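You operate a simulated robot arm through the tools that you are given. There is no shell and no other tool.

You are at the controls of a simulated robot arm. One attempt, no reset.

TASK
Switch the compressor off and park its plug and coupling in their holders.
Fine: the orange mains switch goes off before the plug comes out; hold the orange bleed button till the post shows 0.0 bar before the coupling comes off; push the yellow stopper into the RING MAIN socket; leave the outlet valve closed.

Only the result counts: the job must be done as asked and must still hold three seconds after the hand-in. Knocking over, shifting, dropping, spilling or breaking anything else fails it. Lids that push on must go on centred and level and be pressed home; caps that screw on are set level and turned clockwise until they are tight.

THE ROBOT
A 7-joint arm with a two-finger parallel gripper, fixed in place. Base frame: the origin is at the foot of the arm, x ahead of it, y to its left, z up. Readings come in m, rad, newtons and seconds.
Its first joint turns from -2.601 to 2.601 rad. Payload 3.43 kg.
The tool frame sits at the grasp point between the pads (the TCP): z along the fingers, y along the line on which they close. The tips reach 0.03 m beyond it. The gripper opens to 0.094 m. The fingers are 0.028 m wide and 0.01 m thick; the gripper's body (0.05 by 0.096 m) begins 0.055 m behind the TCP.
Orientation is that of the tool frame in the base frame, as a unit quaternion [x, y, z, w]. With the fingers straight down and closing along the base's y, the tool's x points along the base's -x, its y along +y and its z along -z.

THE INTERFACE
- The arm moves only by the tool move_arm. Its argument "deltas" is a list of rows, each an object (a shift or turn left out is 0, a gripper value left out holds the last) with "translation": the shift along the tool's x, y, z in units of 40 mm (1.0 is 40 mm), a list of three; "rot": the turn, a rotation vector about the tool's x, y, z in units of 5 degrees (1.0 is 5 degrees), a list of three; "claw": the finger opening in m, from 0 to 0.094. In form: [{"translation": [x, y, z], "rot": [rx, ry, rz], "claw": claw}, ...]. A call has 1 to 20 rows; each row shifts and turns the commanded pose from where the row before left it, along the tool's axes as they then stand. A call with a number of a shift or a turn outside -1 to 1 is refused whole. Rows are played at 5 a second. More than 0.05 m and 0.15 rad between two rows, or a gripper value outside its range, and nothing of the call is played. Where a pose cannot be reached the arm comes as near as it can. A force on the tool above 40 N (or 10 N above the force at the start of the call, whichever is more), or a blocked arm, ends the call early, and 0.2 s more pass. The fingers move at their own pace (about 0.045 m/s each) and stop on an object; they squeeze with about 33 N. The grip force told is the motor's: it shows also when the fingers shut on nothing. Time passes only in rows, and 0.2 s behind the last, so rows that do not move let the fingers close. The reply holds the time, the measured pose of the TCP, the force on the tool along the base axes, the opening and the grip force, in the units named above and with some noise, with the torque about the TCP (base axes, N m) and any sound that the robot's microphone picked up.
- Cameras (640 x 400 px; columns grow to the right, rows downward): "scene" is fixed at [0.4023, 0.6532, 1.5466]; the picture's right is [-0.97, -0.23, 0.00], its down [-0.09, 0.39, -0.92] and it looks along [0.21, -0.89, -0.40] (base axes); focal length 333 px, centre (320, 200). "wrist" rides on the gripper at [0.076, 0.014, -0.103] in the tool frame; the picture's right is [-0.18, 0.98, 0.00], its down [-0.75, -0.14, -0.64] and it looks along [-0.63, -0.12, 0.77] (tool axes); focal length 243 px, centre (320, 200). There is no depth. A picture from a camera that has moved, and an enlarged one, comes with that camera's place and axes in the base frame and with its lens.
- snapshot(camera): a new picture of that camera. The clock stands still meanwhile.
- enlarge(camera, box): a new picture of the part [left, top, right, bottom] of that camera's present view, enlarged. The clock stands still meanwhile.
- sign_off(): hands the job in; it is judged then, once.

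Places have to be worked out from the pictures, the camera data and where the tool is seen. Open the gripper and draw the arm clear of the work before you hand the job in, unless the task says otherwise.

The tools are called after "Call:" by a JSON object that holds its "fn" and its "kwargs". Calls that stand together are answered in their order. move_arm: Moves the arm, as the interface text tells. Its arguments: {"type":"object","properties":{"deltas":{"type":"array","items":{"type":"object","properties":{"translation":{"type":"array","items":{"type":"number"}},"rot":{"type":"array","items":{"type":"number"}},"claw":{"type":"number"}}}}},"required":["deltas"]} The other tools are called the same way: snapshot (camera) takes a picture; enlarge (camera, box) takes an enlarged picture of a part of a camera's view; sign_off () hands the job in.

At the start:

```text
clock: 0.0
eef_pos: [0.2936, -0.7374, 1.1717]
orientation: [-0.001, 1.0, -0.004, 0.001]
contact_force: [-1.6, 0.4, 0.2]
wrist_torque: [-0.04, 0.01, -0.01]
opening: 0.0942
gripper_force: 0.0
```

scene: 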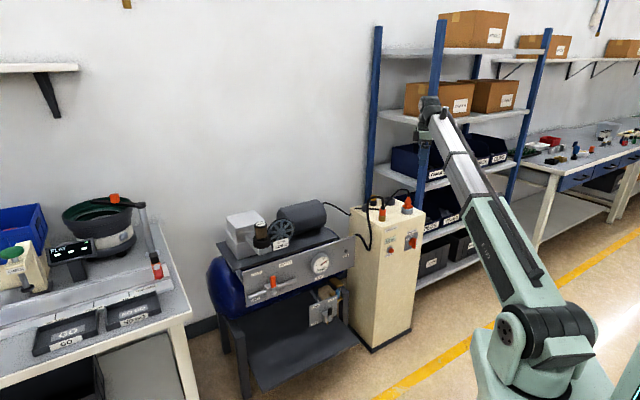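
wrist: 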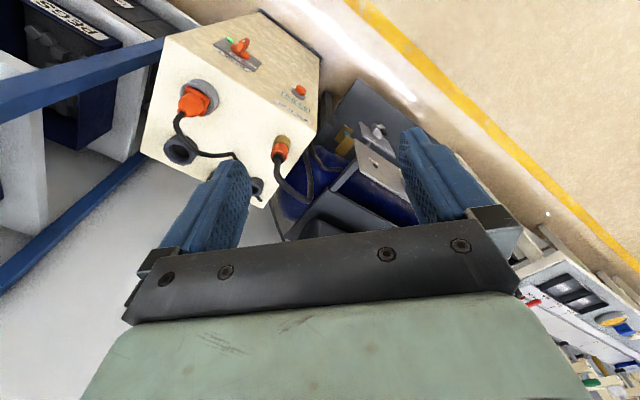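

I start by looking closely at the compressor and the post before moving anything.

Call:
{"fn": "enlarge", "kwargs": {"camera": "scene", "box": [200, 180, 380, 292]}}

Call:
{"fn": "enlarge", "kwargs": {"camera": "scene", "box": [330, 170, 450, 245]}}

Call:
{"fn": "enlarge", "kwargs": {"camera": "scene", "box": [220, 270, 380, 370]}}

Call:
{"fn": "enlarge", "kwargs": {"camera": "wrist", "box": [130, 0, 450, 200]}}

```text
3.56 times, centred on (290, 236) of scene
camera zoom: at [0.4023, 0.6532, 1.5466], right [-0.97, -0.23, 0.0], down [-0.09, 0.39, -0.92], along [0.21, -0.89, -0.4], focal length 1183 px, centre (427, 72)
```

zoom: 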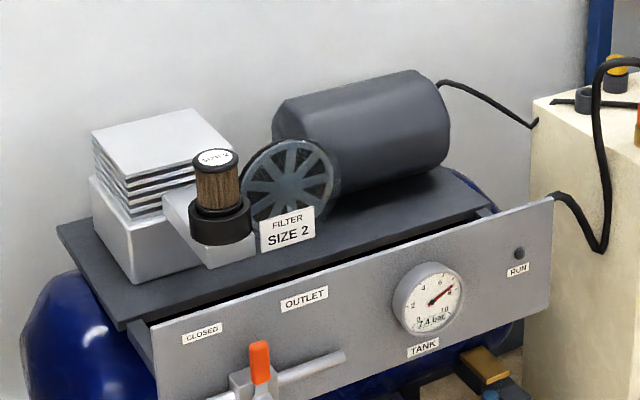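

```text
5.33 times, centred on (390, 208) of scene
camera zoom: at [0.4023, 0.6532, 1.5466], right [-0.97, -0.23, 0.0], down [-0.09, 0.39, -0.92], along [0.21, -0.89, -0.4], focal length 1774 px, centre (-53, 160)
```

zoom: 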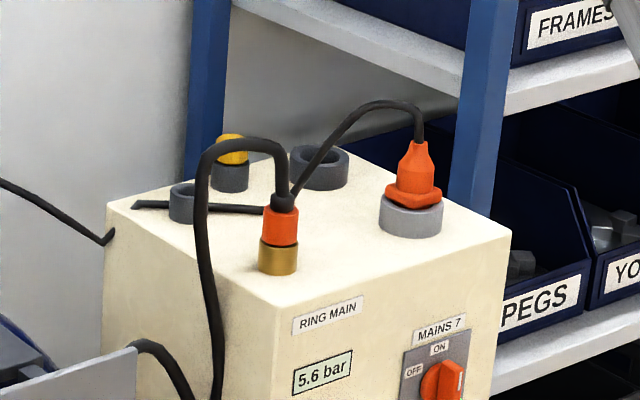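

```text
4.00 times, centred on (300, 320) of scene
camera zoom: at [0.4023, 0.6532, 1.5466], right [-0.97, -0.23, 0.0], down [-0.09, 0.39, -0.92], along [0.21, -0.89, -0.4], focal length 1331 px, centre (400, -280)
```

zoom: 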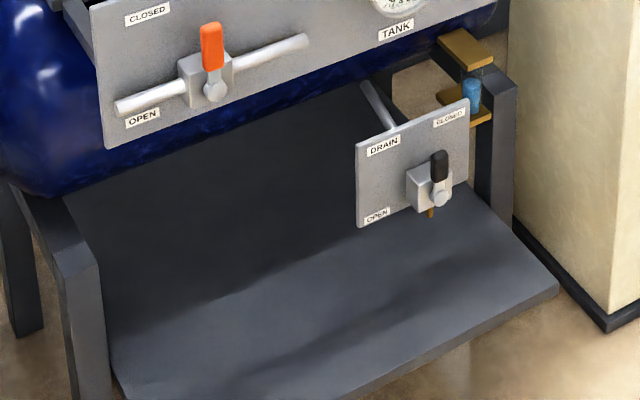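

```text
2.00 times, centred on (290, 100) of wrist
camera zoom: at [0.2179, -0.7229, 1.274], right [0.18, 0.98, -0.01], down [0.75, -0.14, 0.64], along [0.63, -0.12, -0.76], focal length 485 px, centre (380, 400)
```

zoom: 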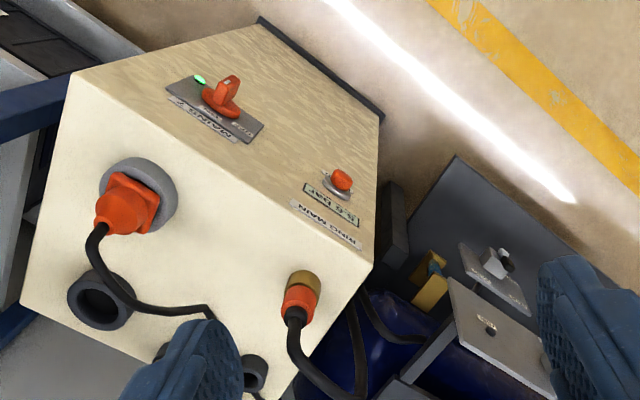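

The post's front face seems to face the arm diagonally, with plug and coupling on its top. I take more close views of labels, holders and the valve.

Call:
{"fn": "enlarge", "kwargs": {"camera": "scene", "box": [345, 185, 435, 241]}}

Call:
{"fn": "enlarge", "kwargs": {"camera": "scene", "box": [370, 215, 434, 255]}}

Call:
{"fn": "enlarge", "kwargs": {"camera": "scene", "box": [230, 255, 310, 305]}}

Call:
{"fn": "enlarge", "kwargs": {"camera": "wrist", "box": [130, 60, 290, 210]}}

Call:
{"fn": "enlarge", "kwargs": {"camera": "wrist", "box": [200, 20, 340, 120]}}

```text
7.11 times, centred on (390, 213) of scene
camera zoom: at [0.4023, 0.6532, 1.5466], right [-0.97, -0.23, 0.0], down [-0.09, 0.39, -0.92], along [0.21, -0.89, -0.4], focal length 2366 px, centre (-178, 108)
```

zoom: 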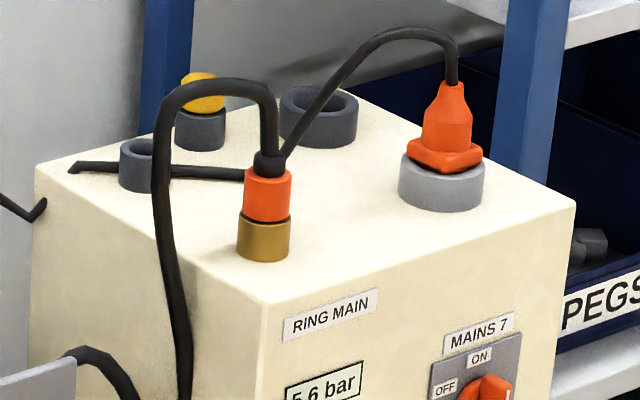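

```text
10.00 times, centred on (402, 235) of scene
camera zoom: at [0.4023, 0.6532, 1.5466], right [-0.97, -0.23, 0.0], down [-0.09, 0.39, -0.92], along [0.21, -0.89, -0.4], focal length 3327 px, centre (-500, -150)
```

zoom: 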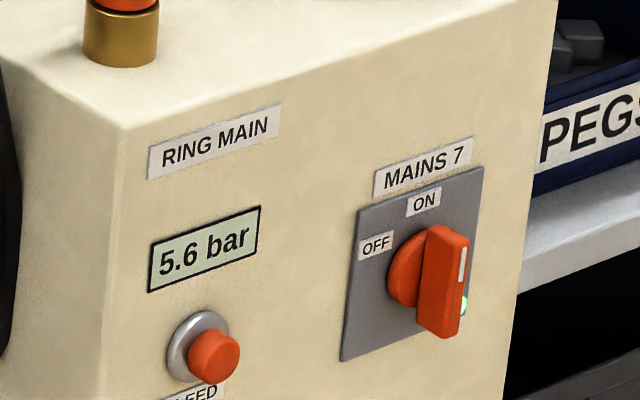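

```text
8.00 times, centred on (270, 280) of scene
camera zoom: at [0.4023, 0.6532, 1.5466], right [-0.97, -0.23, 0.0], down [-0.09, 0.39, -0.92], along [0.21, -0.89, -0.4], focal length 2662 px, centre (720, -440)
```

zoom: 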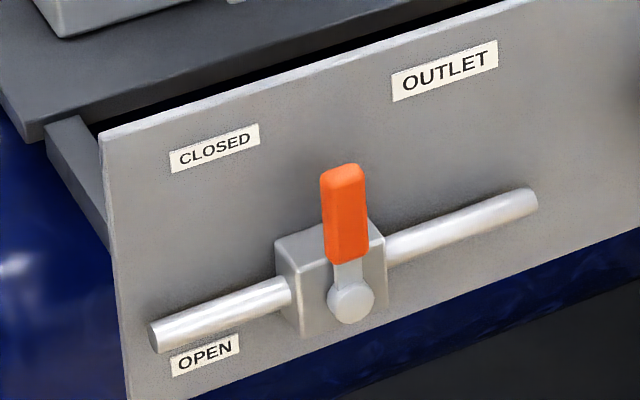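

```text
2.67 times, centred on (210, 135) of wrist
camera zoom: at [0.2179, -0.7229, 1.274], right [0.18, 0.98, -0.01], down [0.75, -0.14, 0.64], along [0.63, -0.12, -0.76], focal length 647 px, centre (613, 373)
```

zoom: 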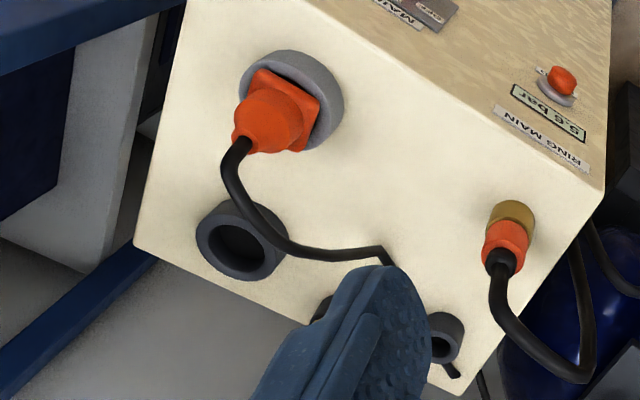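

```text
4.00 times, centred on (270, 70) of wrist
camera zoom: at [0.2179, -0.7229, 1.274], right [0.18, 0.98, -0.01], down [0.75, -0.14, 0.64], along [0.63, -0.12, -0.76], focal length 970 px, centre (520, 720)
```

zoom: 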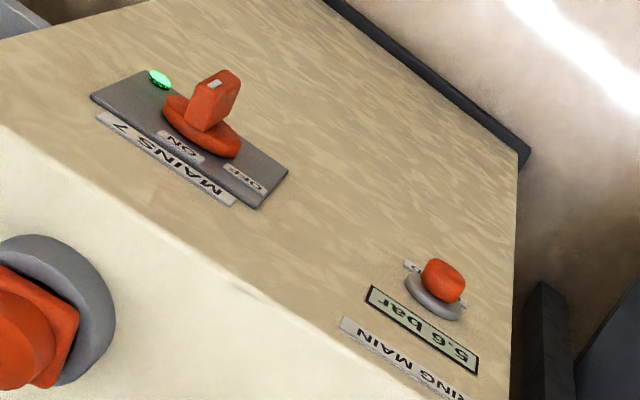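

The post's top is at z≈0.78. Its front face looks toward (-0.72, 0.69), the switch is near (0.28,-0.90,0.65) and the button near (0.38,-0.80,0.66). I back off from the face and yaw the tool so its closing axis lies parallel to the face.

Call:
{"fn": "move_arm", "kwargs": {"deltas": [{"translation": [0.68, 0.645, 0], "claw": 0.06}, {"translation": [0.68, 0.645, 0]}, {"translation": [0.68, 0.645, 0]}, {"translation": [0.68, 0.645, 0]}, {"rot": [0, 0, 0.967]}, {"rot": [0, 0, 0.967]}, {"rot": [0, 0, 0.967]}, {"rot": [0, 0, 0.967]}, {"rot": [0, 0, 0.967]}, {"rot": [0, 0, 0.967]}, {"rot": [0, 0, 0.967]}, {"rot": [0, 0, 0.967]}, {"rot": [0, 0, 0.967]}]}}

Call:
{"fn": "snapshot", "kwargs": {"camera": "wrist"}}

Call:
{"fn": "snapshot", "kwargs": {"camera": "scene"}}

```text
clock: 2.8
eef_pos: [0.1902, -0.6553, 1.1253]
orientation: [0.36, 0.933, -0.009, 0.006]
contact_force: [2.4, -0.9, -4.1]
wrist_torque: [-0.04, 0.12, -0.11]
opening: 0.06
gripper_force: 0.1
out of reach, approached as far as the arm can: row 1, 2, 3, 4, 8
stopped in row 13: the force on the tool passed its limit at 45 N (the readings are from after the stop); the commanded pose is now the measured one
```

```text
taken
camera wrist: at [0.144, -0.5934, 1.2273], right [0.8, 0.6, -0.01], down [0.46, -0.6, 0.66], along [0.39, -0.53, -0.75], focal length 243 px, centre (320, 200)
```

wrist: 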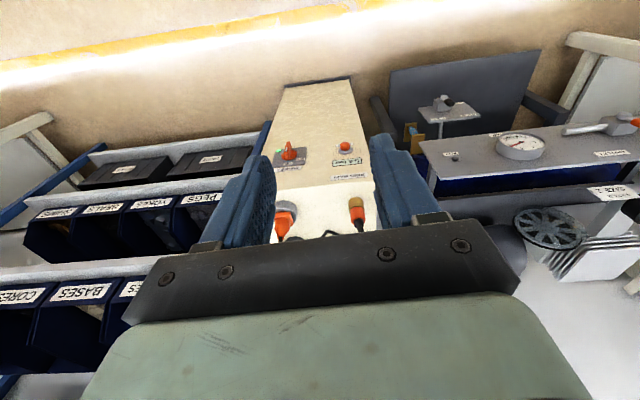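

```text
taken
```

scene: 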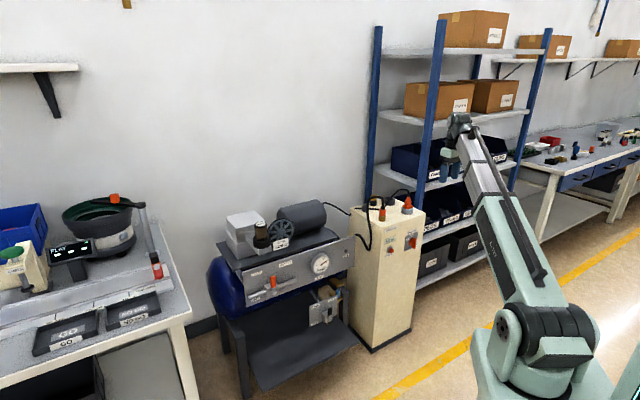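

The arm could not hold the tool straight down this high up, which looks like a wrist limit. I pitch the tool up toward the face while lowering it, then check again.

Call:
{"fn": "move_arm", "kwargs": {"deltas": [{"translation": [0, 0, 0.5], "rot": [0, -1, 0]}, {"translation": [0, 0, 0.5], "rot": [0, -1, 0]}, {"translation": [0.1, 0, 0.5], "rot": [0, -1, 0]}, {"translation": [0.15, 0, 0.5], "rot": [0, -1, 0]}, {"translation": [0.2, 0, 0.5], "rot": [0, -1, 0]}, {"translation": [0.25, 0, 0.45], "rot": [0, -1, 0]}, {"translation": [0.3, 0, 0.45], "rot": [0, -1, 0]}, {"translation": [0.35, 0, 0.4], "rot": [0, -1, 0]}, {"translation": [0.4, 0, 0.4], "rot": [0, -1, 0]}]}}

Call:
{"fn": "snapshot", "kwargs": {"camera": "wrist"}}

Call:
{"fn": "snapshot", "kwargs": {"camera": "scene"}}

```text
clock: 4.8
eef_pos: [0.187, -0.6553, 0.9374]
orientation: [0.329, 0.859, -0.146, 0.364]
contact_force: [0.9, 0.7, 0.1]
wrist_torque: [-0.02, 0.0, 0.02]
opening: 0.0601
gripper_force: 0.0
```

```text
taken
camera wrist: at [0.1023, -0.5605, 0.954], right [0.76, 0.64, 0.12], down [-0.04, -0.13, 0.99], along [0.65, -0.75, -0.07], focal length 243 px, centre (320, 200)
```

wrist: 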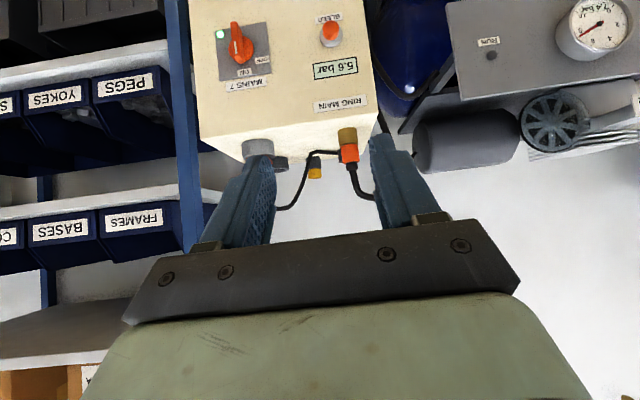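

```text
taken
```

scene: 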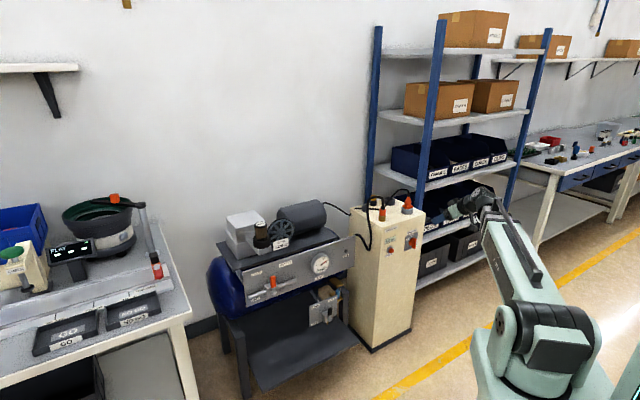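

The wrist camera now sees the front face, upside down. I enlarge it to read the switch positions and to measure.

Call:
{"fn": "enlarge", "kwargs": {"camera": "wrist", "box": [190, 0, 390, 125]}}

Call:
{"fn": "enlarge", "kwargs": {"camera": "wrist", "box": [200, 10, 290, 100]}}

Call:
{"fn": "enlarge", "kwargs": {"camera": "wrist", "box": [230, 110, 390, 210]}}

```text
3.20 times, centred on (290, 62) of wrist
camera zoom: at [0.1023, -0.5605, 0.954], right [0.76, 0.64, 0.12], down [-0.04, -0.13, 0.99], along [0.65, -0.75, -0.07], focal length 776 px, centre (416, 640)
```

zoom: 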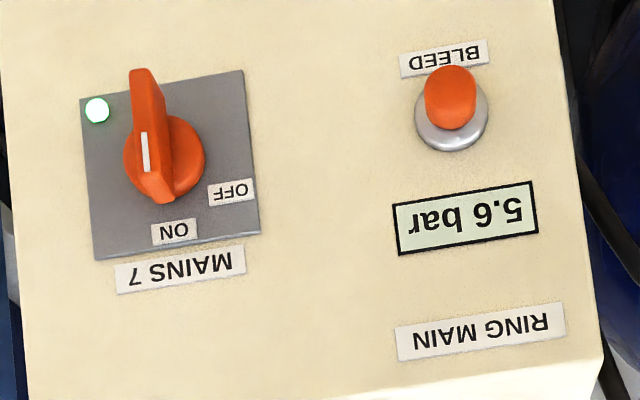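

```text
4.44 times, centred on (245, 55) of wrist
camera zoom: at [0.1023, -0.5605, 0.954], right [0.76, 0.64, 0.12], down [-0.04, -0.13, 0.99], along [0.65, -0.75, -0.07], focal length 1078 px, centre (653, 844)
```

zoom: 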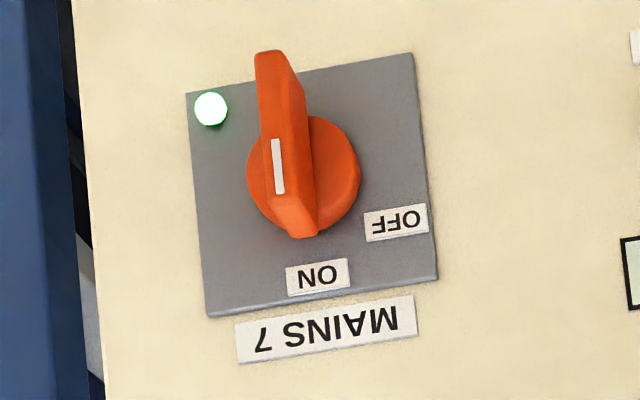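

```text
4.00 times, centred on (310, 160) of wrist
camera zoom: at [0.1023, -0.5605, 0.954], right [0.76, 0.64, 0.12], down [-0.04, -0.13, 0.99], along [0.65, -0.75, -0.07], focal length 970 px, centre (360, 360)
```

zoom: 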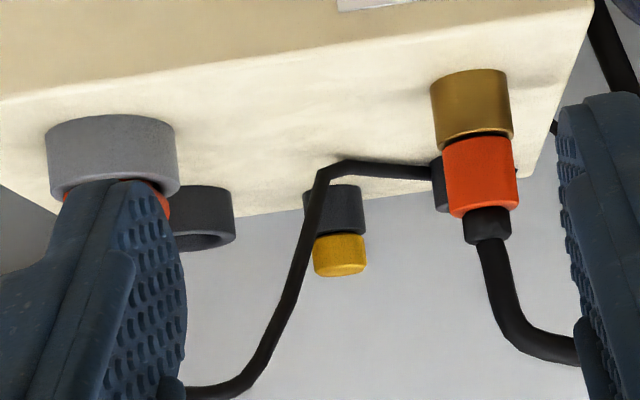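

The face's edge azimuth is about 46.7°. The knob axis is near (0.285,-0.920,0.658) and the bleed button near (0.387,-0.812,0.662). OFF lies roughly 55° counter-clockwise of ON, so I level the tool and descend in front of the switch.

Call:
{"fn": "move_arm", "kwargs": {"deltas": [{"rot": [0, -0.973, 0]}, {"rot": [0, -0.973, 0]}, {"rot": [0, -0.973, 0]}, {"rot": [0, -0.973, 0]}, {"rot": [0, -0.973, 0]}, {"rot": [0, -0.973, 0]}, {"rot": [0, -0.973, 0]}, {"rot": [0, -0.973, 0]}, {"rot": [0, -0.973, 0]}, {"translation": [0.6, -0.394, 0.2]}, {"translation": [0.6, -0.394, 0.2]}, {"translation": [0.6, -0.394, 0.2]}, {"translation": [0.6, -0.394, 0.2]}]}}

Call:
{"fn": "snapshot", "kwargs": {"camera": "scene"}}

Call:
{"fn": "snapshot", "kwargs": {"camera": "wrist"}}

```text
clock: 7.6
eef_pos: [0.1676, -0.7276, 0.8431]
orientation: [0.25, 0.661, -0.258, 0.658]
contact_force: [0.2, -0.2, -0.3]
wrist_torque: [0.0, 0.01, 0.01]
opening: 0.0602
gripper_force: 0.1
```

```text
taken
```

scene: 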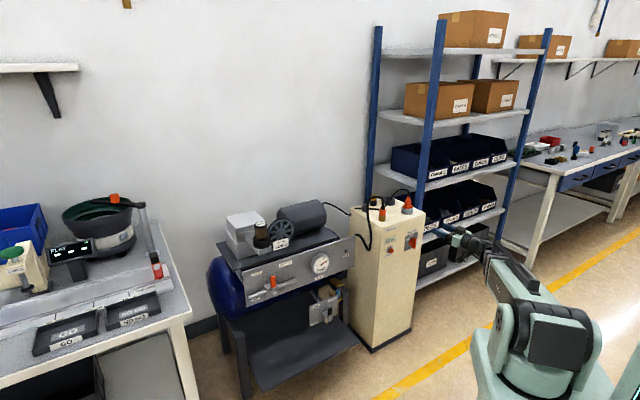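

```text
taken
camera wrist: at [0.1006, -0.6487, 0.7664], right [0.66, 0.73, 0.17], down [-0.56, 0.33, 0.76], along [0.49, -0.6, 0.63], focal length 243 px, centre (320, 200)
```

wrist: 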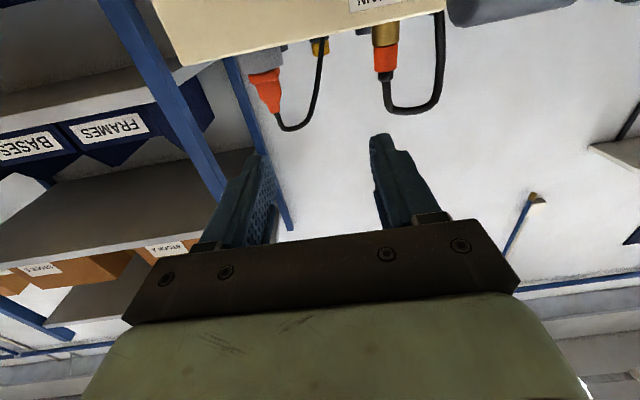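

Orientation is nearly level, so I make small yaw and roll corrections. I then lower the tool in front of the switch, about 0.13 m off the plate.

Call:
{"fn": "move_arm", "kwargs": {"deltas": [{"translation": [0.926, -0.31, 0.3], "rot": [0.24, 0, 0.14]}, {"translation": [0.926, -0.31, 0.3]}, {"translation": [0.926, -0.31, 0.3]}, {"translation": [0.926, -0.31, 0.3]}, {"translation": [0.926, -0.31, 0.3]}, {"translation": [0, 0, 0.6]}, {}]}}

Call:
{"fn": "snapshot", "kwargs": {"camera": "wrist"}}

Call:
{"fn": "snapshot", "kwargs": {"camera": "scene"}}

```text
clock: 9.2
eef_pos: [0.1862, -0.8276, 0.6565]
orientation: [0.262, 0.657, -0.262, 0.657]
contact_force: [-0.4, 0.2, 0.0]
wrist_torque: [-0.02, 0.01, -0.01]
opening: 0.0597
gripper_force: 0.0
```

```text
taken
camera wrist: at [0.1225, -0.747, 0.5818], right [0.68, 0.71, 0.18], down [-0.56, 0.34, 0.75], along [0.48, -0.61, 0.63], focal length 243 px, centre (320, 200)
```

wrist: 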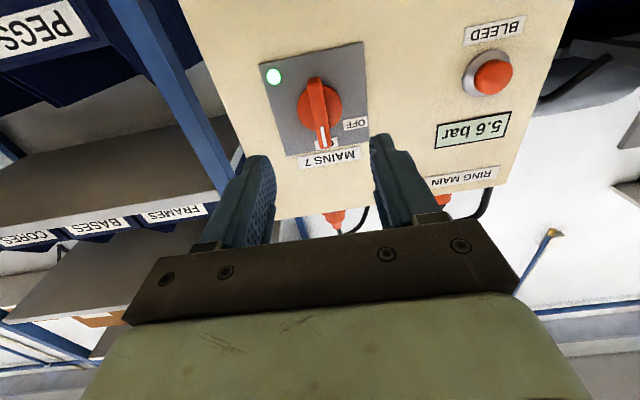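

```text
taken
```

scene: 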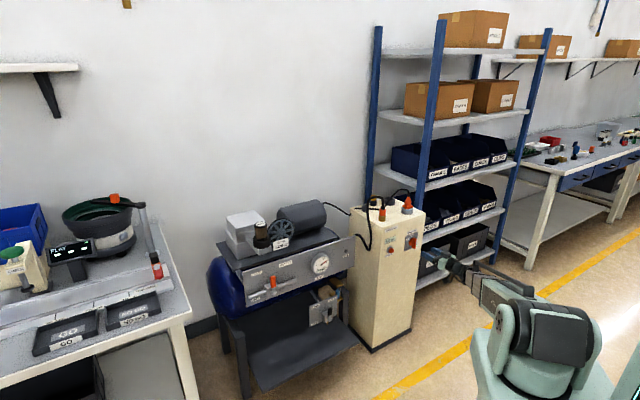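

The tool is level and square to the face. I enlarge the knob to check that the fingers line up with the bar.

Call:
{"fn": "enlarge", "kwargs": {"camera": "wrist", "box": [240, 30, 400, 180]}}

Call:
{"fn": "enlarge", "kwargs": {"camera": "scene", "box": [370, 210, 490, 285]}}

```text
2.67 times, centred on (320, 105) of wrist
camera zoom: at [0.1225, -0.747, 0.5818], right [0.68, 0.71, 0.18], down [-0.56, 0.34, 0.75], along [0.48, -0.61, 0.63], focal length 647 px, centre (320, 453)
```

zoom: 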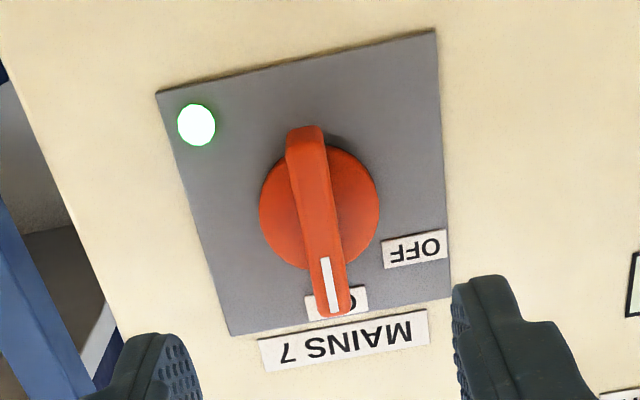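

```text
5.33 times, centred on (430, 248) of scene
camera zoom: at [0.4023, 0.6532, 1.5466], right [-0.97, -0.23, 0.0], down [-0.09, 0.39, -0.92], along [0.21, -0.89, -0.4], focal length 1774 px, centre (-267, -53)
```

zoom: 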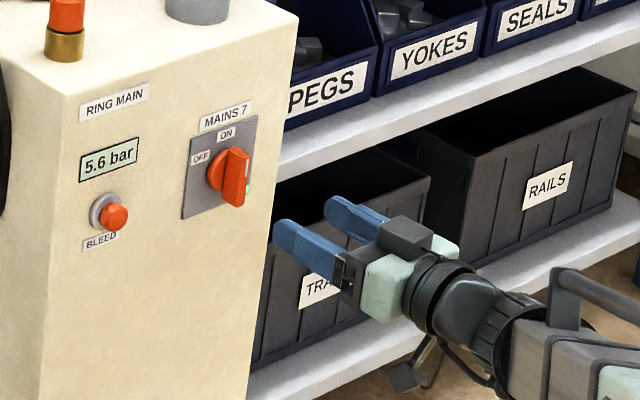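

The knob is centred on the tool to within about 2 mm. I move in 86 mm and close on the bar.

Call:
{"fn": "move_arm", "kwargs": {"deltas": [{"translation": [-0.03, 0, 0.55]}, {"translation": [0, 0, 0.55]}, {"translation": [0, 0, 0.55]}, {"translation": [0, 0, 0.5]}, {}]}}

Call:
{"fn": "snapshot", "kwargs": {"camera": "wrist"}}

Call:
{"fn": "enlarge", "kwargs": {"camera": "scene", "box": [370, 210, 490, 285]}}

```text
clock: 10.4
eef_pos: [0.2483, -0.8872, 0.6569]
orientation: [0.261, 0.658, -0.261, 0.656]
contact_force: [0.0, 0.5, -0.1]
wrist_torque: [0.02, 0.0, -0.03]
opening: 0.0601
gripper_force: 0.1
```

```text
taken
camera wrist: at [0.184, -0.8063, 0.5823], right [0.68, 0.71, 0.18], down [-0.56, 0.34, 0.75], along [0.48, -0.61, 0.63], focal length 243 px, centre (320, 200)
```

wrist: 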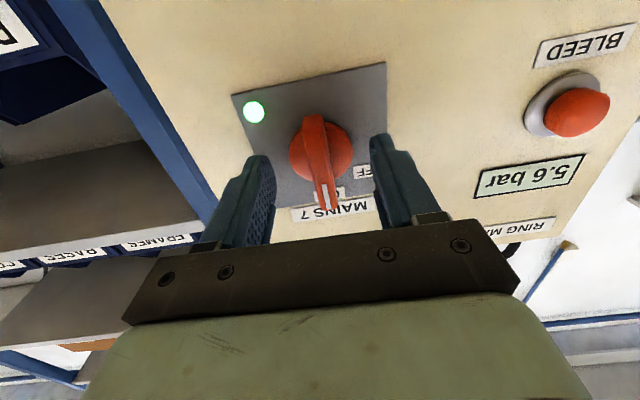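

```text
5.33 times, centred on (430, 248) of scene
camera zoom: at [0.4023, 0.6532, 1.5466], right [-0.97, -0.23, 0.0], down [-0.09, 0.39, -0.92], along [0.21, -0.89, -0.4], focal length 1774 px, centre (-267, -53)
```

zoom: 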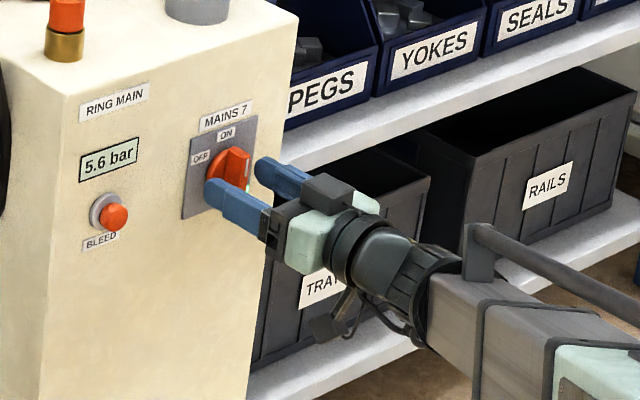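

The bar sits between the fingers, so I close on it.

Call:
{"fn": "move_arm", "kwargs": {"deltas": [{"claw": 0.0}, {}, {}, {}, {}]}}

Call:
{"fn": "snapshot", "kwargs": {"camera": "wrist"}}

```text
clock: 11.6
eef_pos: [0.2484, -0.8867, 0.6584]
orientation: [0.261, 0.658, -0.261, 0.656]
contact_force: [5.2, 6.9, -1.7]
wrist_torque: [-0.09, -0.11, -0.53]
opening: 0.0121
gripper_force: 45.1
```

```text
taken
camera wrist: at [0.1841, -0.8059, 0.5824], right [0.67, 0.71, 0.18], down [-0.56, 0.34, 0.75], along [0.48, -0.61, 0.63], focal length 243 px, centre (320, 200)
```

wrist: 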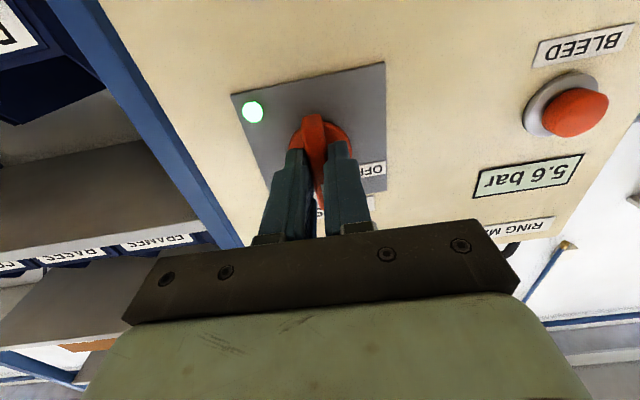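

The bar is gripped at 12 mm. I turn it counter-clockwise in 5° steps about the tool axis toward OFF.

Call:
{"fn": "move_arm", "kwargs": {"deltas": [{"rot": [0, 0, -1]}, {"rot": [0, 0, -1]}, {"rot": [0, 0, -1]}, {"rot": [0, 0, -1]}, {"rot": [0, 0, -1]}, {"rot": [0, 0, -1]}, {"rot": [0, 0, -1]}, {"rot": [0, 0, -1]}, {"rot": [0, 0, -1]}, {"rot": [0, 0, -1]}]}}

Call:
{"fn": "snapshot", "kwargs": {"camera": "wrist"}}

Call:
{"fn": "enlarge", "kwargs": {"camera": "scene", "box": [370, 210, 490, 285]}}

```text
clock: 13.8
eef_pos: [0.2488, -0.8867, 0.6584]
orientation: [-0.042, 0.71, -0.509, 0.485]
contact_force: [-5.6, 19.4, -24.1]
wrist_torque: [-0.23, -0.15, -0.04]
opening: 0.0123
gripper_force: 45.4
out of reach, approached as far as the arm can: row 10
```

```text
taken
camera wrist: at [0.1388, -0.8534, 0.6007], right [0.52, 0.57, -0.63], down [-0.13, 0.79, 0.6], along [0.84, -0.23, 0.49], focal length 243 px, centre (320, 200)
```

wrist: 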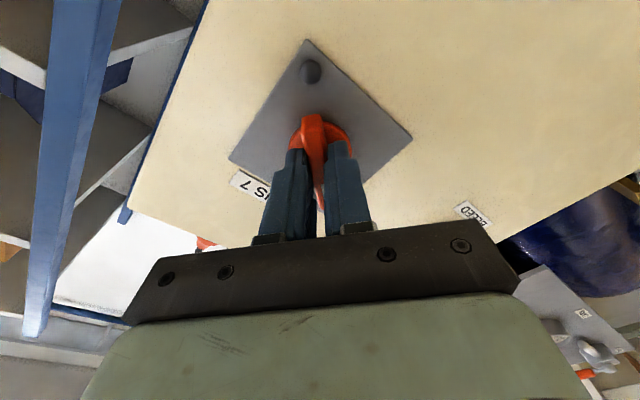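

```text
5.33 times, centred on (430, 248) of scene
camera zoom: at [0.4023, 0.6532, 1.5466], right [-0.97, -0.23, 0.0], down [-0.09, 0.39, -0.92], along [0.21, -0.89, -0.4], focal length 1774 px, centre (-267, -53)
```

zoom: 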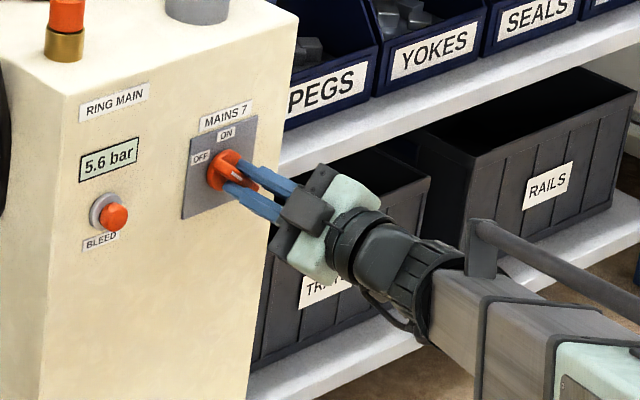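

The green lamp is out after about 50°, and the wrist is at its turning limit. I release, back off and see where the knob settled.

Call:
{"fn": "move_arm", "kwargs": {"deltas": [{"claw": 0.05}, {}, {}, {"translation": [0, 0, -0.6]}, {"translation": [0, 0, -0.7]}, {"translation": [0, 0, -0.7]}, {}]}}

Call:
{"fn": "enlarge", "kwargs": {"camera": "wrist", "box": [180, 0, 440, 200]}}

Call:
{"fn": "enlarge", "kwargs": {"camera": "scene", "box": [370, 210, 450, 260]}}

```text
clock: 15.4
eef_pos: [0.1882, -0.8355, 0.6634]
orientation: [-0.04, 0.708, -0.51, 0.486]
contact_force: [0.2, 0.5, 0.1]
wrist_torque: [-0.05, -0.01, -0.02]
opening: 0.05
gripper_force: 0.1
```

```text
2.00 times, centred on (310, 100) of wrist
camera zoom: at [0.0802, -0.8006, 0.6056], right [0.53, 0.57, -0.63], down [-0.14, 0.79, 0.6], along [0.84, -0.23, 0.49], focal length 485 px, centre (340, 400)
```

zoom: 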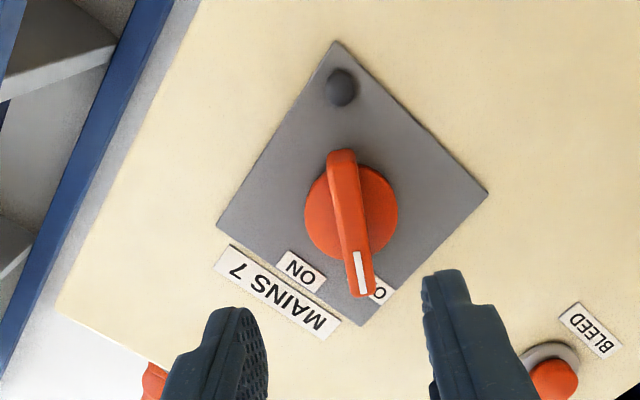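

```text
8.00 times, centred on (410, 235) of scene
camera zoom: at [0.4023, 0.6532, 1.5466], right [-0.97, -0.23, 0.0], down [-0.09, 0.39, -0.92], along [0.21, -0.89, -0.4], focal length 2662 px, centre (-400, -80)
```

zoom: 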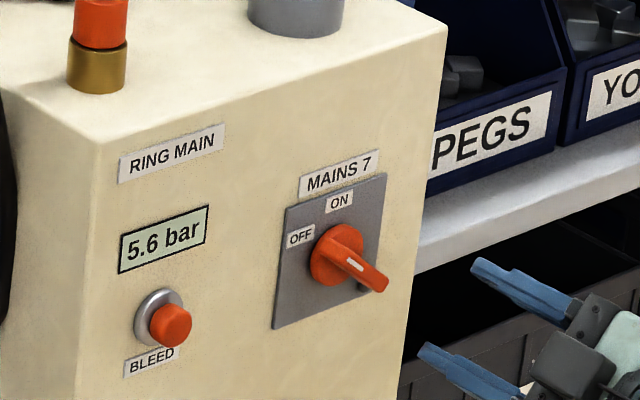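

The lamp is out, but the knob stands about 50° round while OFF is at about 60°. I level the wrist again, close the fingers and stage them up-left of the knob to press the pointer end down to its stop.

Call:
{"fn": "move_arm", "kwargs": {"deltas": [{"rot": [0, 0, 1], "claw": 0.0}, {"rot": [0, 0, 1]}, {"rot": [0, 0, 1]}, {"rot": [0, 0, 1]}, {"rot": [0, 0, 1]}, {"rot": [0, 0, 1]}, {"rot": [0, 0, 1]}, {"rot": [0, 0, 1]}, {"rot": [0, 0, 1]}, {"rot": [0, 0, 1]}, {"translation": [-0.5, 0.33, 0]}, {"translation": [-0.5, 0.33, 0]}, {}]}}

Call:
{"fn": "snapshot", "kwargs": {"camera": "wrist"}}

```text
clock: 18.2
eef_pos: [0.2076, -0.815, 0.7013]
orientation: [0.262, 0.658, -0.261, 0.656]
contact_force: [-0.1, 0.3, 0.0]
wrist_torque: [0.01, 0.0, 0.0]
opening: 0.0002
gripper_force: 33.1
```

```text
taken
camera wrist: at [0.1425, -0.7339, 0.6256], right [0.68, 0.71, 0.18], down [-0.56, 0.34, 0.75], along [0.48, -0.61, 0.63], focal length 243 px, centre (320, 200)
```

wrist: 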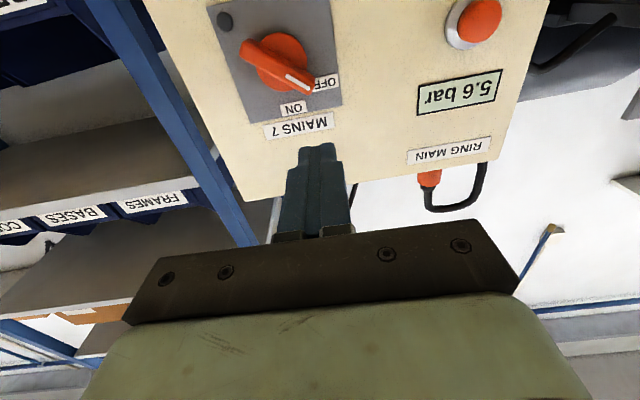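

I zoom in on the knob to read its angle squarely.

Call:
{"fn": "enlarge", "kwargs": {"camera": "wrist", "box": [200, 0, 360, 150]}}

```text
2.67 times, centred on (280, 75) of wrist
camera zoom: at [0.1425, -0.7339, 0.6256], right [0.68, 0.71, 0.18], down [-0.56, 0.34, 0.75], along [0.48, -0.61, 0.63], focal length 647 px, centre (427, 533)
```

zoom: 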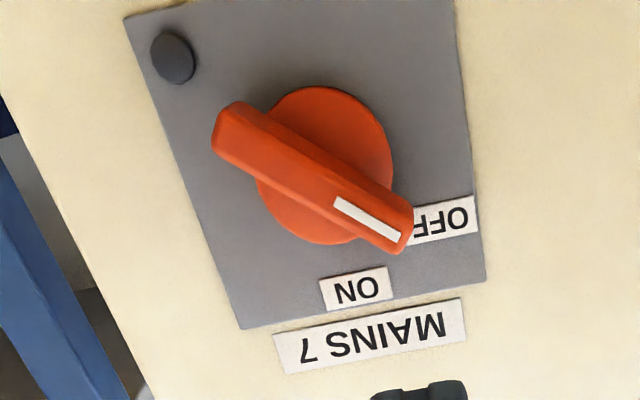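

The bar is a few degrees short of the OFF label. I move the closed fingertips in just above the pointer end and press it gently downward.

Call:
{"fn": "move_arm", "kwargs": {"deltas": [{"translation": [0, 0, 0.5]}, {"translation": [0, 0, 0.5]}, {"translation": [0, 0, 0.5]}, {"translation": [0, 0, 0.42]}, {}]}}

Call:
{"fn": "move_arm", "kwargs": {"deltas": [{"translation": [0.06, 0, 0]}, {"translation": [0.06, 0, 0]}, {"translation": [0.06, 0, 0]}, {}]}}

Call:
{"fn": "enlarge", "kwargs": {"camera": "scene", "box": [370, 210, 450, 260]}}

```text
clock: 19.4
eef_pos: [0.2618, -0.8671, 0.7012]
orientation: [0.262, 0.658, -0.261, 0.656]
contact_force: [0.2, -0.5, 0.1]
wrist_torque: [-0.01, 0.03, 0.04]
opening: 0.0001
gripper_force: 32.5
```

```text
clock: 20.4
eef_pos: [0.2639, -0.8666, 0.6934]
orientation: [0.261, 0.657, -0.262, 0.658]
contact_force: [0.9, 7.0, 7.6]
wrist_torque: [-0.05, -0.12, 0.14]
opening: 0.0
gripper_force: 33.1
```

```text
8.00 times, centred on (410, 235) of scene
camera zoom: at [0.4023, 0.6532, 1.5466], right [-0.97, -0.23, 0.0], down [-0.09, 0.39, -0.92], along [0.21, -0.89, -0.4], focal length 2662 px, centre (-400, -80)
```

zoom: 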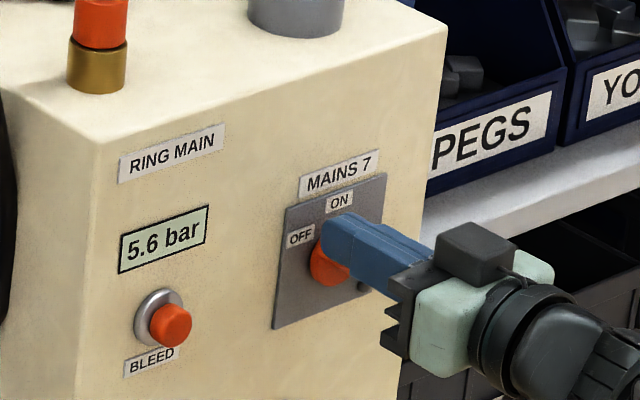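

There is light contact at 7-8 N. I press a little further in small steps to see whether it meets a firm stop.

Call:
{"fn": "move_arm", "kwargs": {"deltas": [{"translation": [0.04, 0, 0]}, {"translation": [0.04, 0, 0]}, {"translation": [0.04, 0, 0]}, {}]}}

```text
clock: 21.4
eef_pos: [0.2651, -0.8643, 0.6911]
orientation: [0.258, 0.657, -0.26, 0.659]
contact_force: [16.0, 19.2, 19.2]
wrist_torque: [0.02, -0.37, 0.52]
opening: 0.0001
gripper_force: 32.9
```

Force rose to about 30 N, so the knob is against its stop. I lift off, back out and verify.

Call:
{"fn": "move_arm", "kwargs": {"deltas": [{"translation": [-0.4, 0, 0]}, {"translation": [-0.2, 0, 0]}, {"translation": [0, 0, -0.6]}, {"translation": [0, 0, -0.7]}, {"translation": [0, 0, -0.7]}, {}]}}

Call:
{"fn": "snapshot", "kwargs": {"camera": "wrist"}}

Call:
{"fn": "enlarge", "kwargs": {"camera": "wrist", "box": [200, 0, 360, 150]}}

```text
clock: 22.8
eef_pos: [0.2069, -0.8145, 0.7125]
orientation: [0.262, 0.657, -0.262, 0.657]
contact_force: [-0.3, -0.1, -0.2]
wrist_torque: [-0.03, 0.03, 0.01]
opening: 0.0
gripper_force: 33.4
```

```text
taken
camera wrist: at [0.1421, -0.7341, 0.6374], right [0.68, 0.71, 0.18], down [-0.56, 0.34, 0.75], along [0.48, -0.61, 0.63], focal length 243 px, centre (320, 200)
```

wrist: 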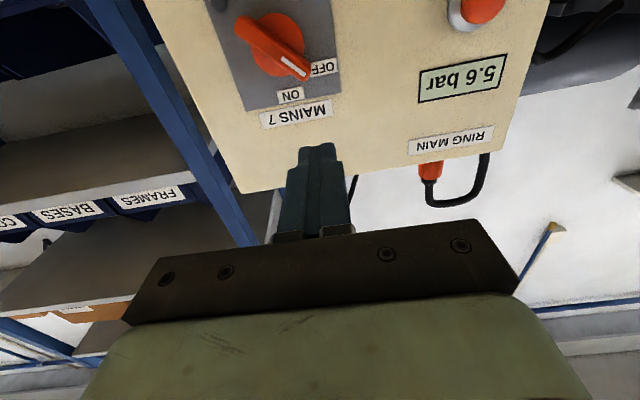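

```text
2.67 times, centred on (280, 75) of wrist
camera zoom: at [0.1421, -0.7341, 0.6374], right [0.68, 0.71, 0.18], down [-0.56, 0.34, 0.75], along [0.48, -0.61, 0.63], focal length 647 px, centre (427, 533)
```

zoom: 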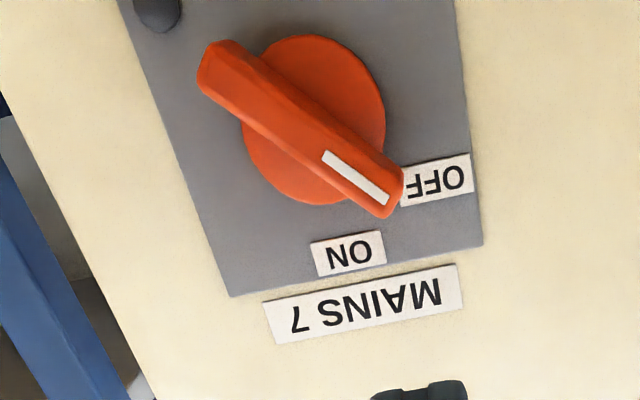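

The knob is at about 46° now. My fingertip had met the bar's end face instead of its upper side, and the sideways force confirms that. I shift 10 mm to the right so the fingertip bears on the upper flank, then press down again.

Call:
{"fn": "move_arm", "kwargs": {"deltas": [{"translation": [0.25, -0.27, 0]}, {"translation": [0, 0, 0.5]}, {"translation": [0, 0, 0.5]}, {"translation": [0, 0, 0.5]}, {"translation": [0, 0, 0.45]}, {}]}}

Call:
{"fn": "move_arm", "kwargs": {"deltas": [{"translation": [0.06, 0, 0]}, {"translation": [0.06, 0, 0]}, {"translation": [0.06, 0, 0]}, {}]}}

```text
clock: 24.2
eef_pos: [0.2531, -0.8738, 0.7047]
orientation: [0.261, 0.658, -0.261, 0.656]
contact_force: [0.8, 0.5, -0.1]
wrist_torque: [0.01, -0.02, 0.02]
opening: 0.0
gripper_force: 33.1
```

```text
clock: 25.2
eef_pos: [0.2531, -0.8739, 0.6979]
orientation: [0.261, 0.657, -0.261, 0.657]
contact_force: [1.1, 0.8, 2.0]
wrist_torque: [-0.04, -0.04, 0.03]
opening: 0.0
gripper_force: 32.8
```

Contact is just starting. I continue pressing down in 2 mm steps.

Call:
{"fn": "move_arm", "kwargs": {"deltas": [{"translation": [0.05, 0, 0]}, {"translation": [0.05, 0, 0]}, {"translation": [0.05, 0, 0]}, {}]}}

Call:
{"fn": "snapshot", "kwargs": {"camera": "wrist"}}

```text
clock: 26.2
eef_pos: [0.2513, -0.875, 0.6881]
orientation: [0.263, 0.658, -0.263, 0.655]
contact_force: [0.2, -0.7, -0.2]
wrist_torque: [-0.01, 0.0, -0.05]
opening: 0.0
gripper_force: 33.2
```

```text
taken
camera wrist: at [0.1868, -0.7948, 0.6128], right [0.68, 0.71, 0.18], down [-0.56, 0.34, 0.76], along [0.48, -0.62, 0.63], focal length 243 px, centre (320, 200)
```

wrist: 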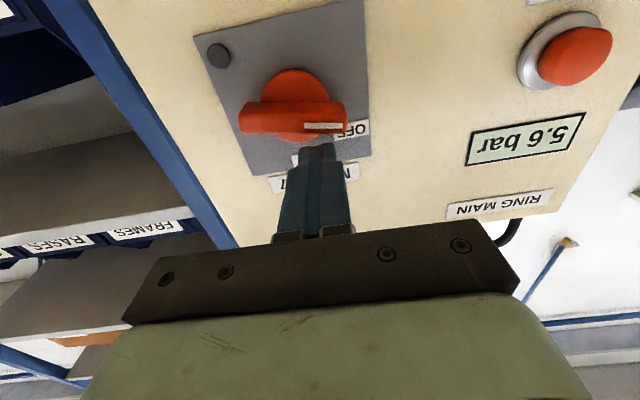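

The bar swung further and the force dropped to zero. I check its angle against OFF.

Call:
{"fn": "enlarge", "kwargs": {"camera": "wrist", "box": [190, 0, 390, 170]}}

Call:
{"fn": "enlarge", "kwargs": {"camera": "scene", "box": [370, 210, 450, 260]}}

```text
2.35 times, centred on (290, 85) of wrist
camera zoom: at [0.1868, -0.7948, 0.6128], right [0.68, 0.71, 0.18], down [-0.56, 0.34, 0.76], along [0.48, -0.62, 0.63], focal length 571 px, centre (391, 471)
```

zoom: 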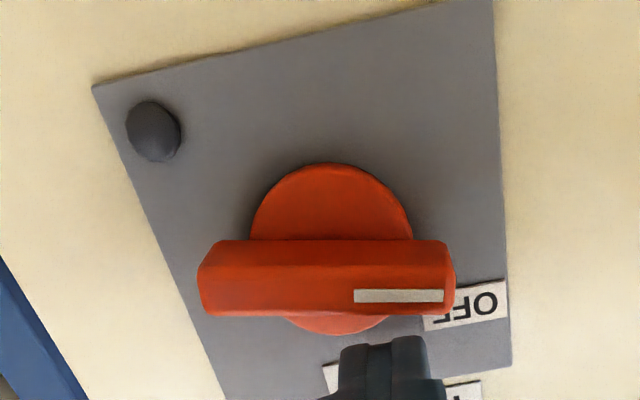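

```text
8.00 times, centred on (410, 235) of scene
camera zoom: at [0.4023, 0.6532, 1.5466], right [-0.97, -0.23, 0.0], down [-0.09, 0.39, -0.92], along [0.21, -0.89, -0.4], focal length 2662 px, centre (-400, -80)
```

zoom: 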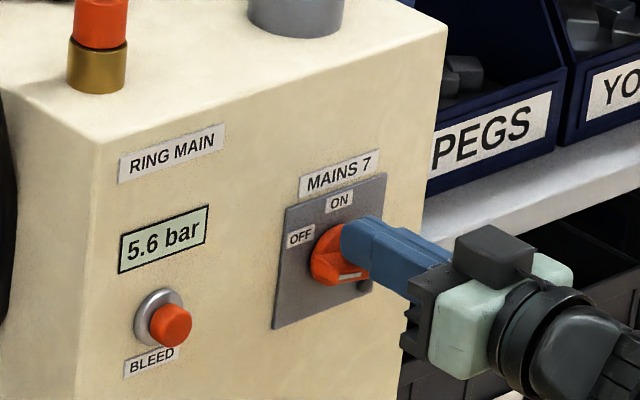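

The bar now stands near 80°, beyond the OFF label, which sits at about 52-60°. I lift clear and back off to see where it settles.

Call:
{"fn": "move_arm", "kwargs": {"deltas": [{"translation": [-0.5, 0, 0]}, {"translation": [0, 0, -0.6]}, {"translation": [0, 0, -0.7]}, {"translation": [0, 0, -0.7]}, {}]}}

Call:
{"fn": "enlarge", "kwargs": {"camera": "wrist", "box": [200, 0, 360, 150]}}

Call:
{"fn": "enlarge", "kwargs": {"camera": "scene", "box": [370, 210, 450, 260]}}

```text
clock: 27.4
eef_pos: [0.1954, -0.8187, 0.7128]
orientation: [0.262, 0.657, -0.262, 0.657]
contact_force: [1.2, -0.2, -0.4]
wrist_torque: [-0.01, 0.03, 0.02]
opening: 0.0
gripper_force: 32.9
```

```text
2.67 times, centred on (280, 75) of wrist
camera zoom: at [0.131, -0.7387, 0.6358], right [0.68, 0.71, 0.18], down [-0.56, 0.34, 0.75], along [0.48, -0.61, 0.63], focal length 647 px, centre (427, 533)
```

zoom: 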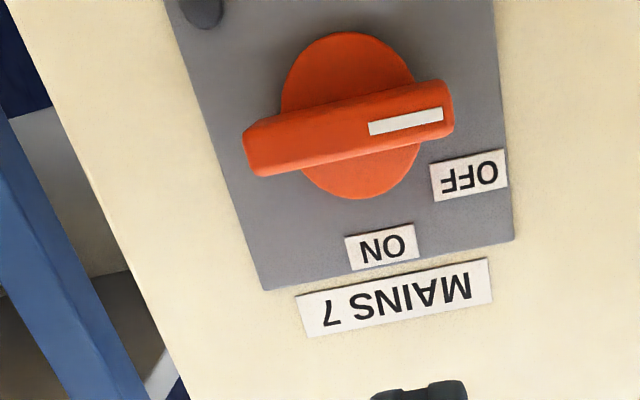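

```text
8.00 times, centred on (410, 235) of scene
camera zoom: at [0.4023, 0.6532, 1.5466], right [-0.97, -0.23, 0.0], down [-0.09, 0.39, -0.92], along [0.21, -0.89, -0.4], focal length 2662 px, centre (-400, -80)
```

zoom: 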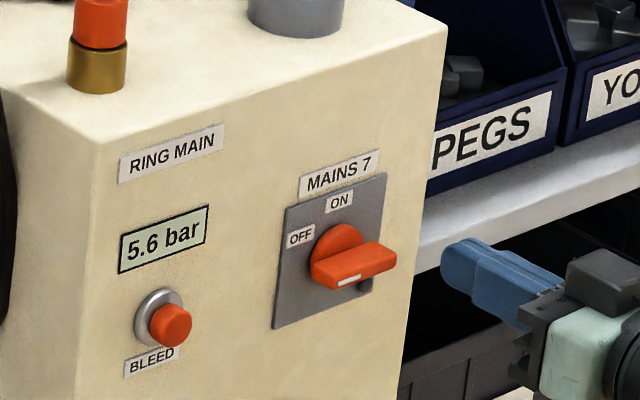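

The knob has now snapped fully to about 90° with the lamp dark, so it is a bistable switch and it is OFF. Next is the plug: I back away, rise and pitch the tool down to get a good view of the post top.

Call:
{"fn": "move_arm", "kwargs": {"deltas": [{"translation": [0, 0, -0.9], "claw": 0.07}, {"translation": [0, 0, -0.9]}, {"translation": [-0.9, 0, -0.3]}, {"translation": [-0.9, 0, -0.3]}, {"translation": [-0.9, 0, 0]}, {"translation": [-0.9, 0, 0]}, {"translation": [-0.9, 0, 0]}, {"translation": [-0.9, 0, 0]}, {"translation": [-0.9, 0, 0]}, {"translation": [-0.9, 0, 0]}, {"rot": [0, 1, 0]}, {"rot": [0, 1, 0]}, {"rot": [0, 1, 0]}, {"rot": [0, 1, 0]}, {"rot": [0, 1, 0]}, {"rot": [0, 1, 0]}, {"rot": [0, 1, 0]}, {"rot": [0, 1, 0]}, {"rot": [0, 1, 0]}, {"rot": [0, 1, 0]}]}}

Call:
{"fn": "snapshot", "kwargs": {"camera": "wrist"}}

Call:
{"fn": "snapshot", "kwargs": {"camera": "scene"}}

```text
clock: 31.6
eef_pos: [0.1259, -0.7523, 0.9985]
orientation: [0.348, 0.873, -0.126, 0.317]
contact_force: [-0.6, -0.6, -0.4]
wrist_torque: [-0.02, 0.0, -0.01]
opening: 0.07
gripper_force: 0.0
```

```text
taken
camera wrist: at [0.0456, -0.6576, 1.0292], right [0.78, 0.62, 0.12], down [0.02, -0.22, 0.98], along [0.63, -0.76, -0.18], focal length 243 px, centre (320, 200)
```

wrist: 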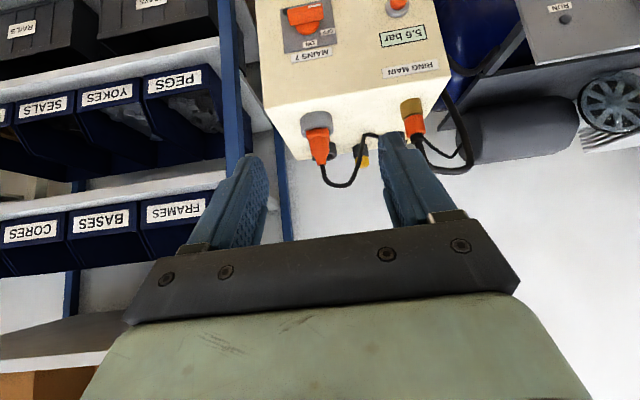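

```text
taken
```

scene: 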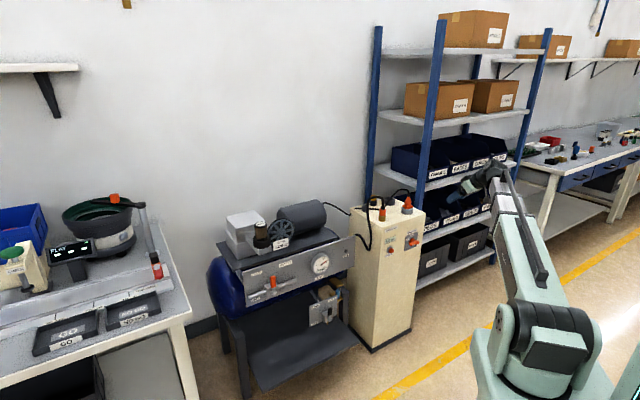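

I pitch further down and move over the post top for a clearer look at plug, coupling, stopper and holders.

Call:
{"fn": "move_arm", "kwargs": {"deltas": [{"rot": [0, 1, 0]}, {"rot": [0, 1, 0]}, {"rot": [0, 1, 0]}, {"translation": [-0.84, 0, 0]}, {"translation": [-0.84, 0, 0]}, {"translation": [-0.84, 0, 0]}, {"translation": [-0.84, 0, 0]}, {}]}}

Call:
{"fn": "snapshot", "kwargs": {"camera": "wrist"}}

Call:
{"fn": "enlarge", "kwargs": {"camera": "wrist", "box": [250, 60, 490, 210]}}

```text
clock: 33.4
eef_pos: [0.2154, -0.8355, 1.0563]
orientation: [0.361, 0.907, -0.08, 0.202]
contact_force: [-0.2, -0.3, -0.1]
wrist_torque: [0.0, -0.02, 0.01]
opening: 0.0701
gripper_force: 0.0
```

```text
taken
camera wrist: at [0.1427, -0.7495, 1.1169], right [0.8, 0.6, 0.08], down [0.2, -0.39, 0.9], along [0.57, -0.7, -0.43], focal length 243 px, centre (320, 200)
```

wrist: 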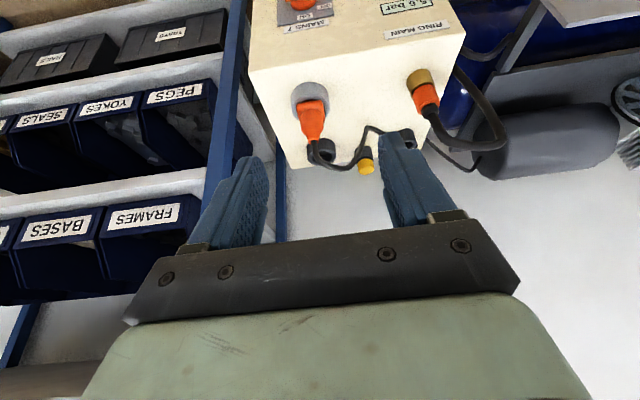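

```text
2.67 times, centred on (370, 135) of wrist
camera zoom: at [0.1427, -0.7495, 1.1169], right [0.8, 0.6, 0.08], down [0.2, -0.39, 0.9], along [0.57, -0.7, -0.43], focal length 647 px, centre (187, 373)
```

zoom: 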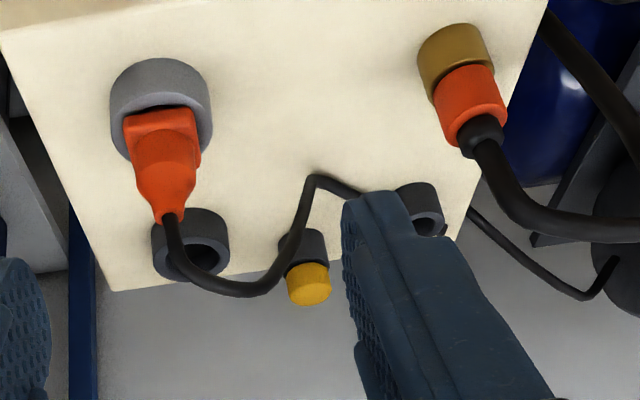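

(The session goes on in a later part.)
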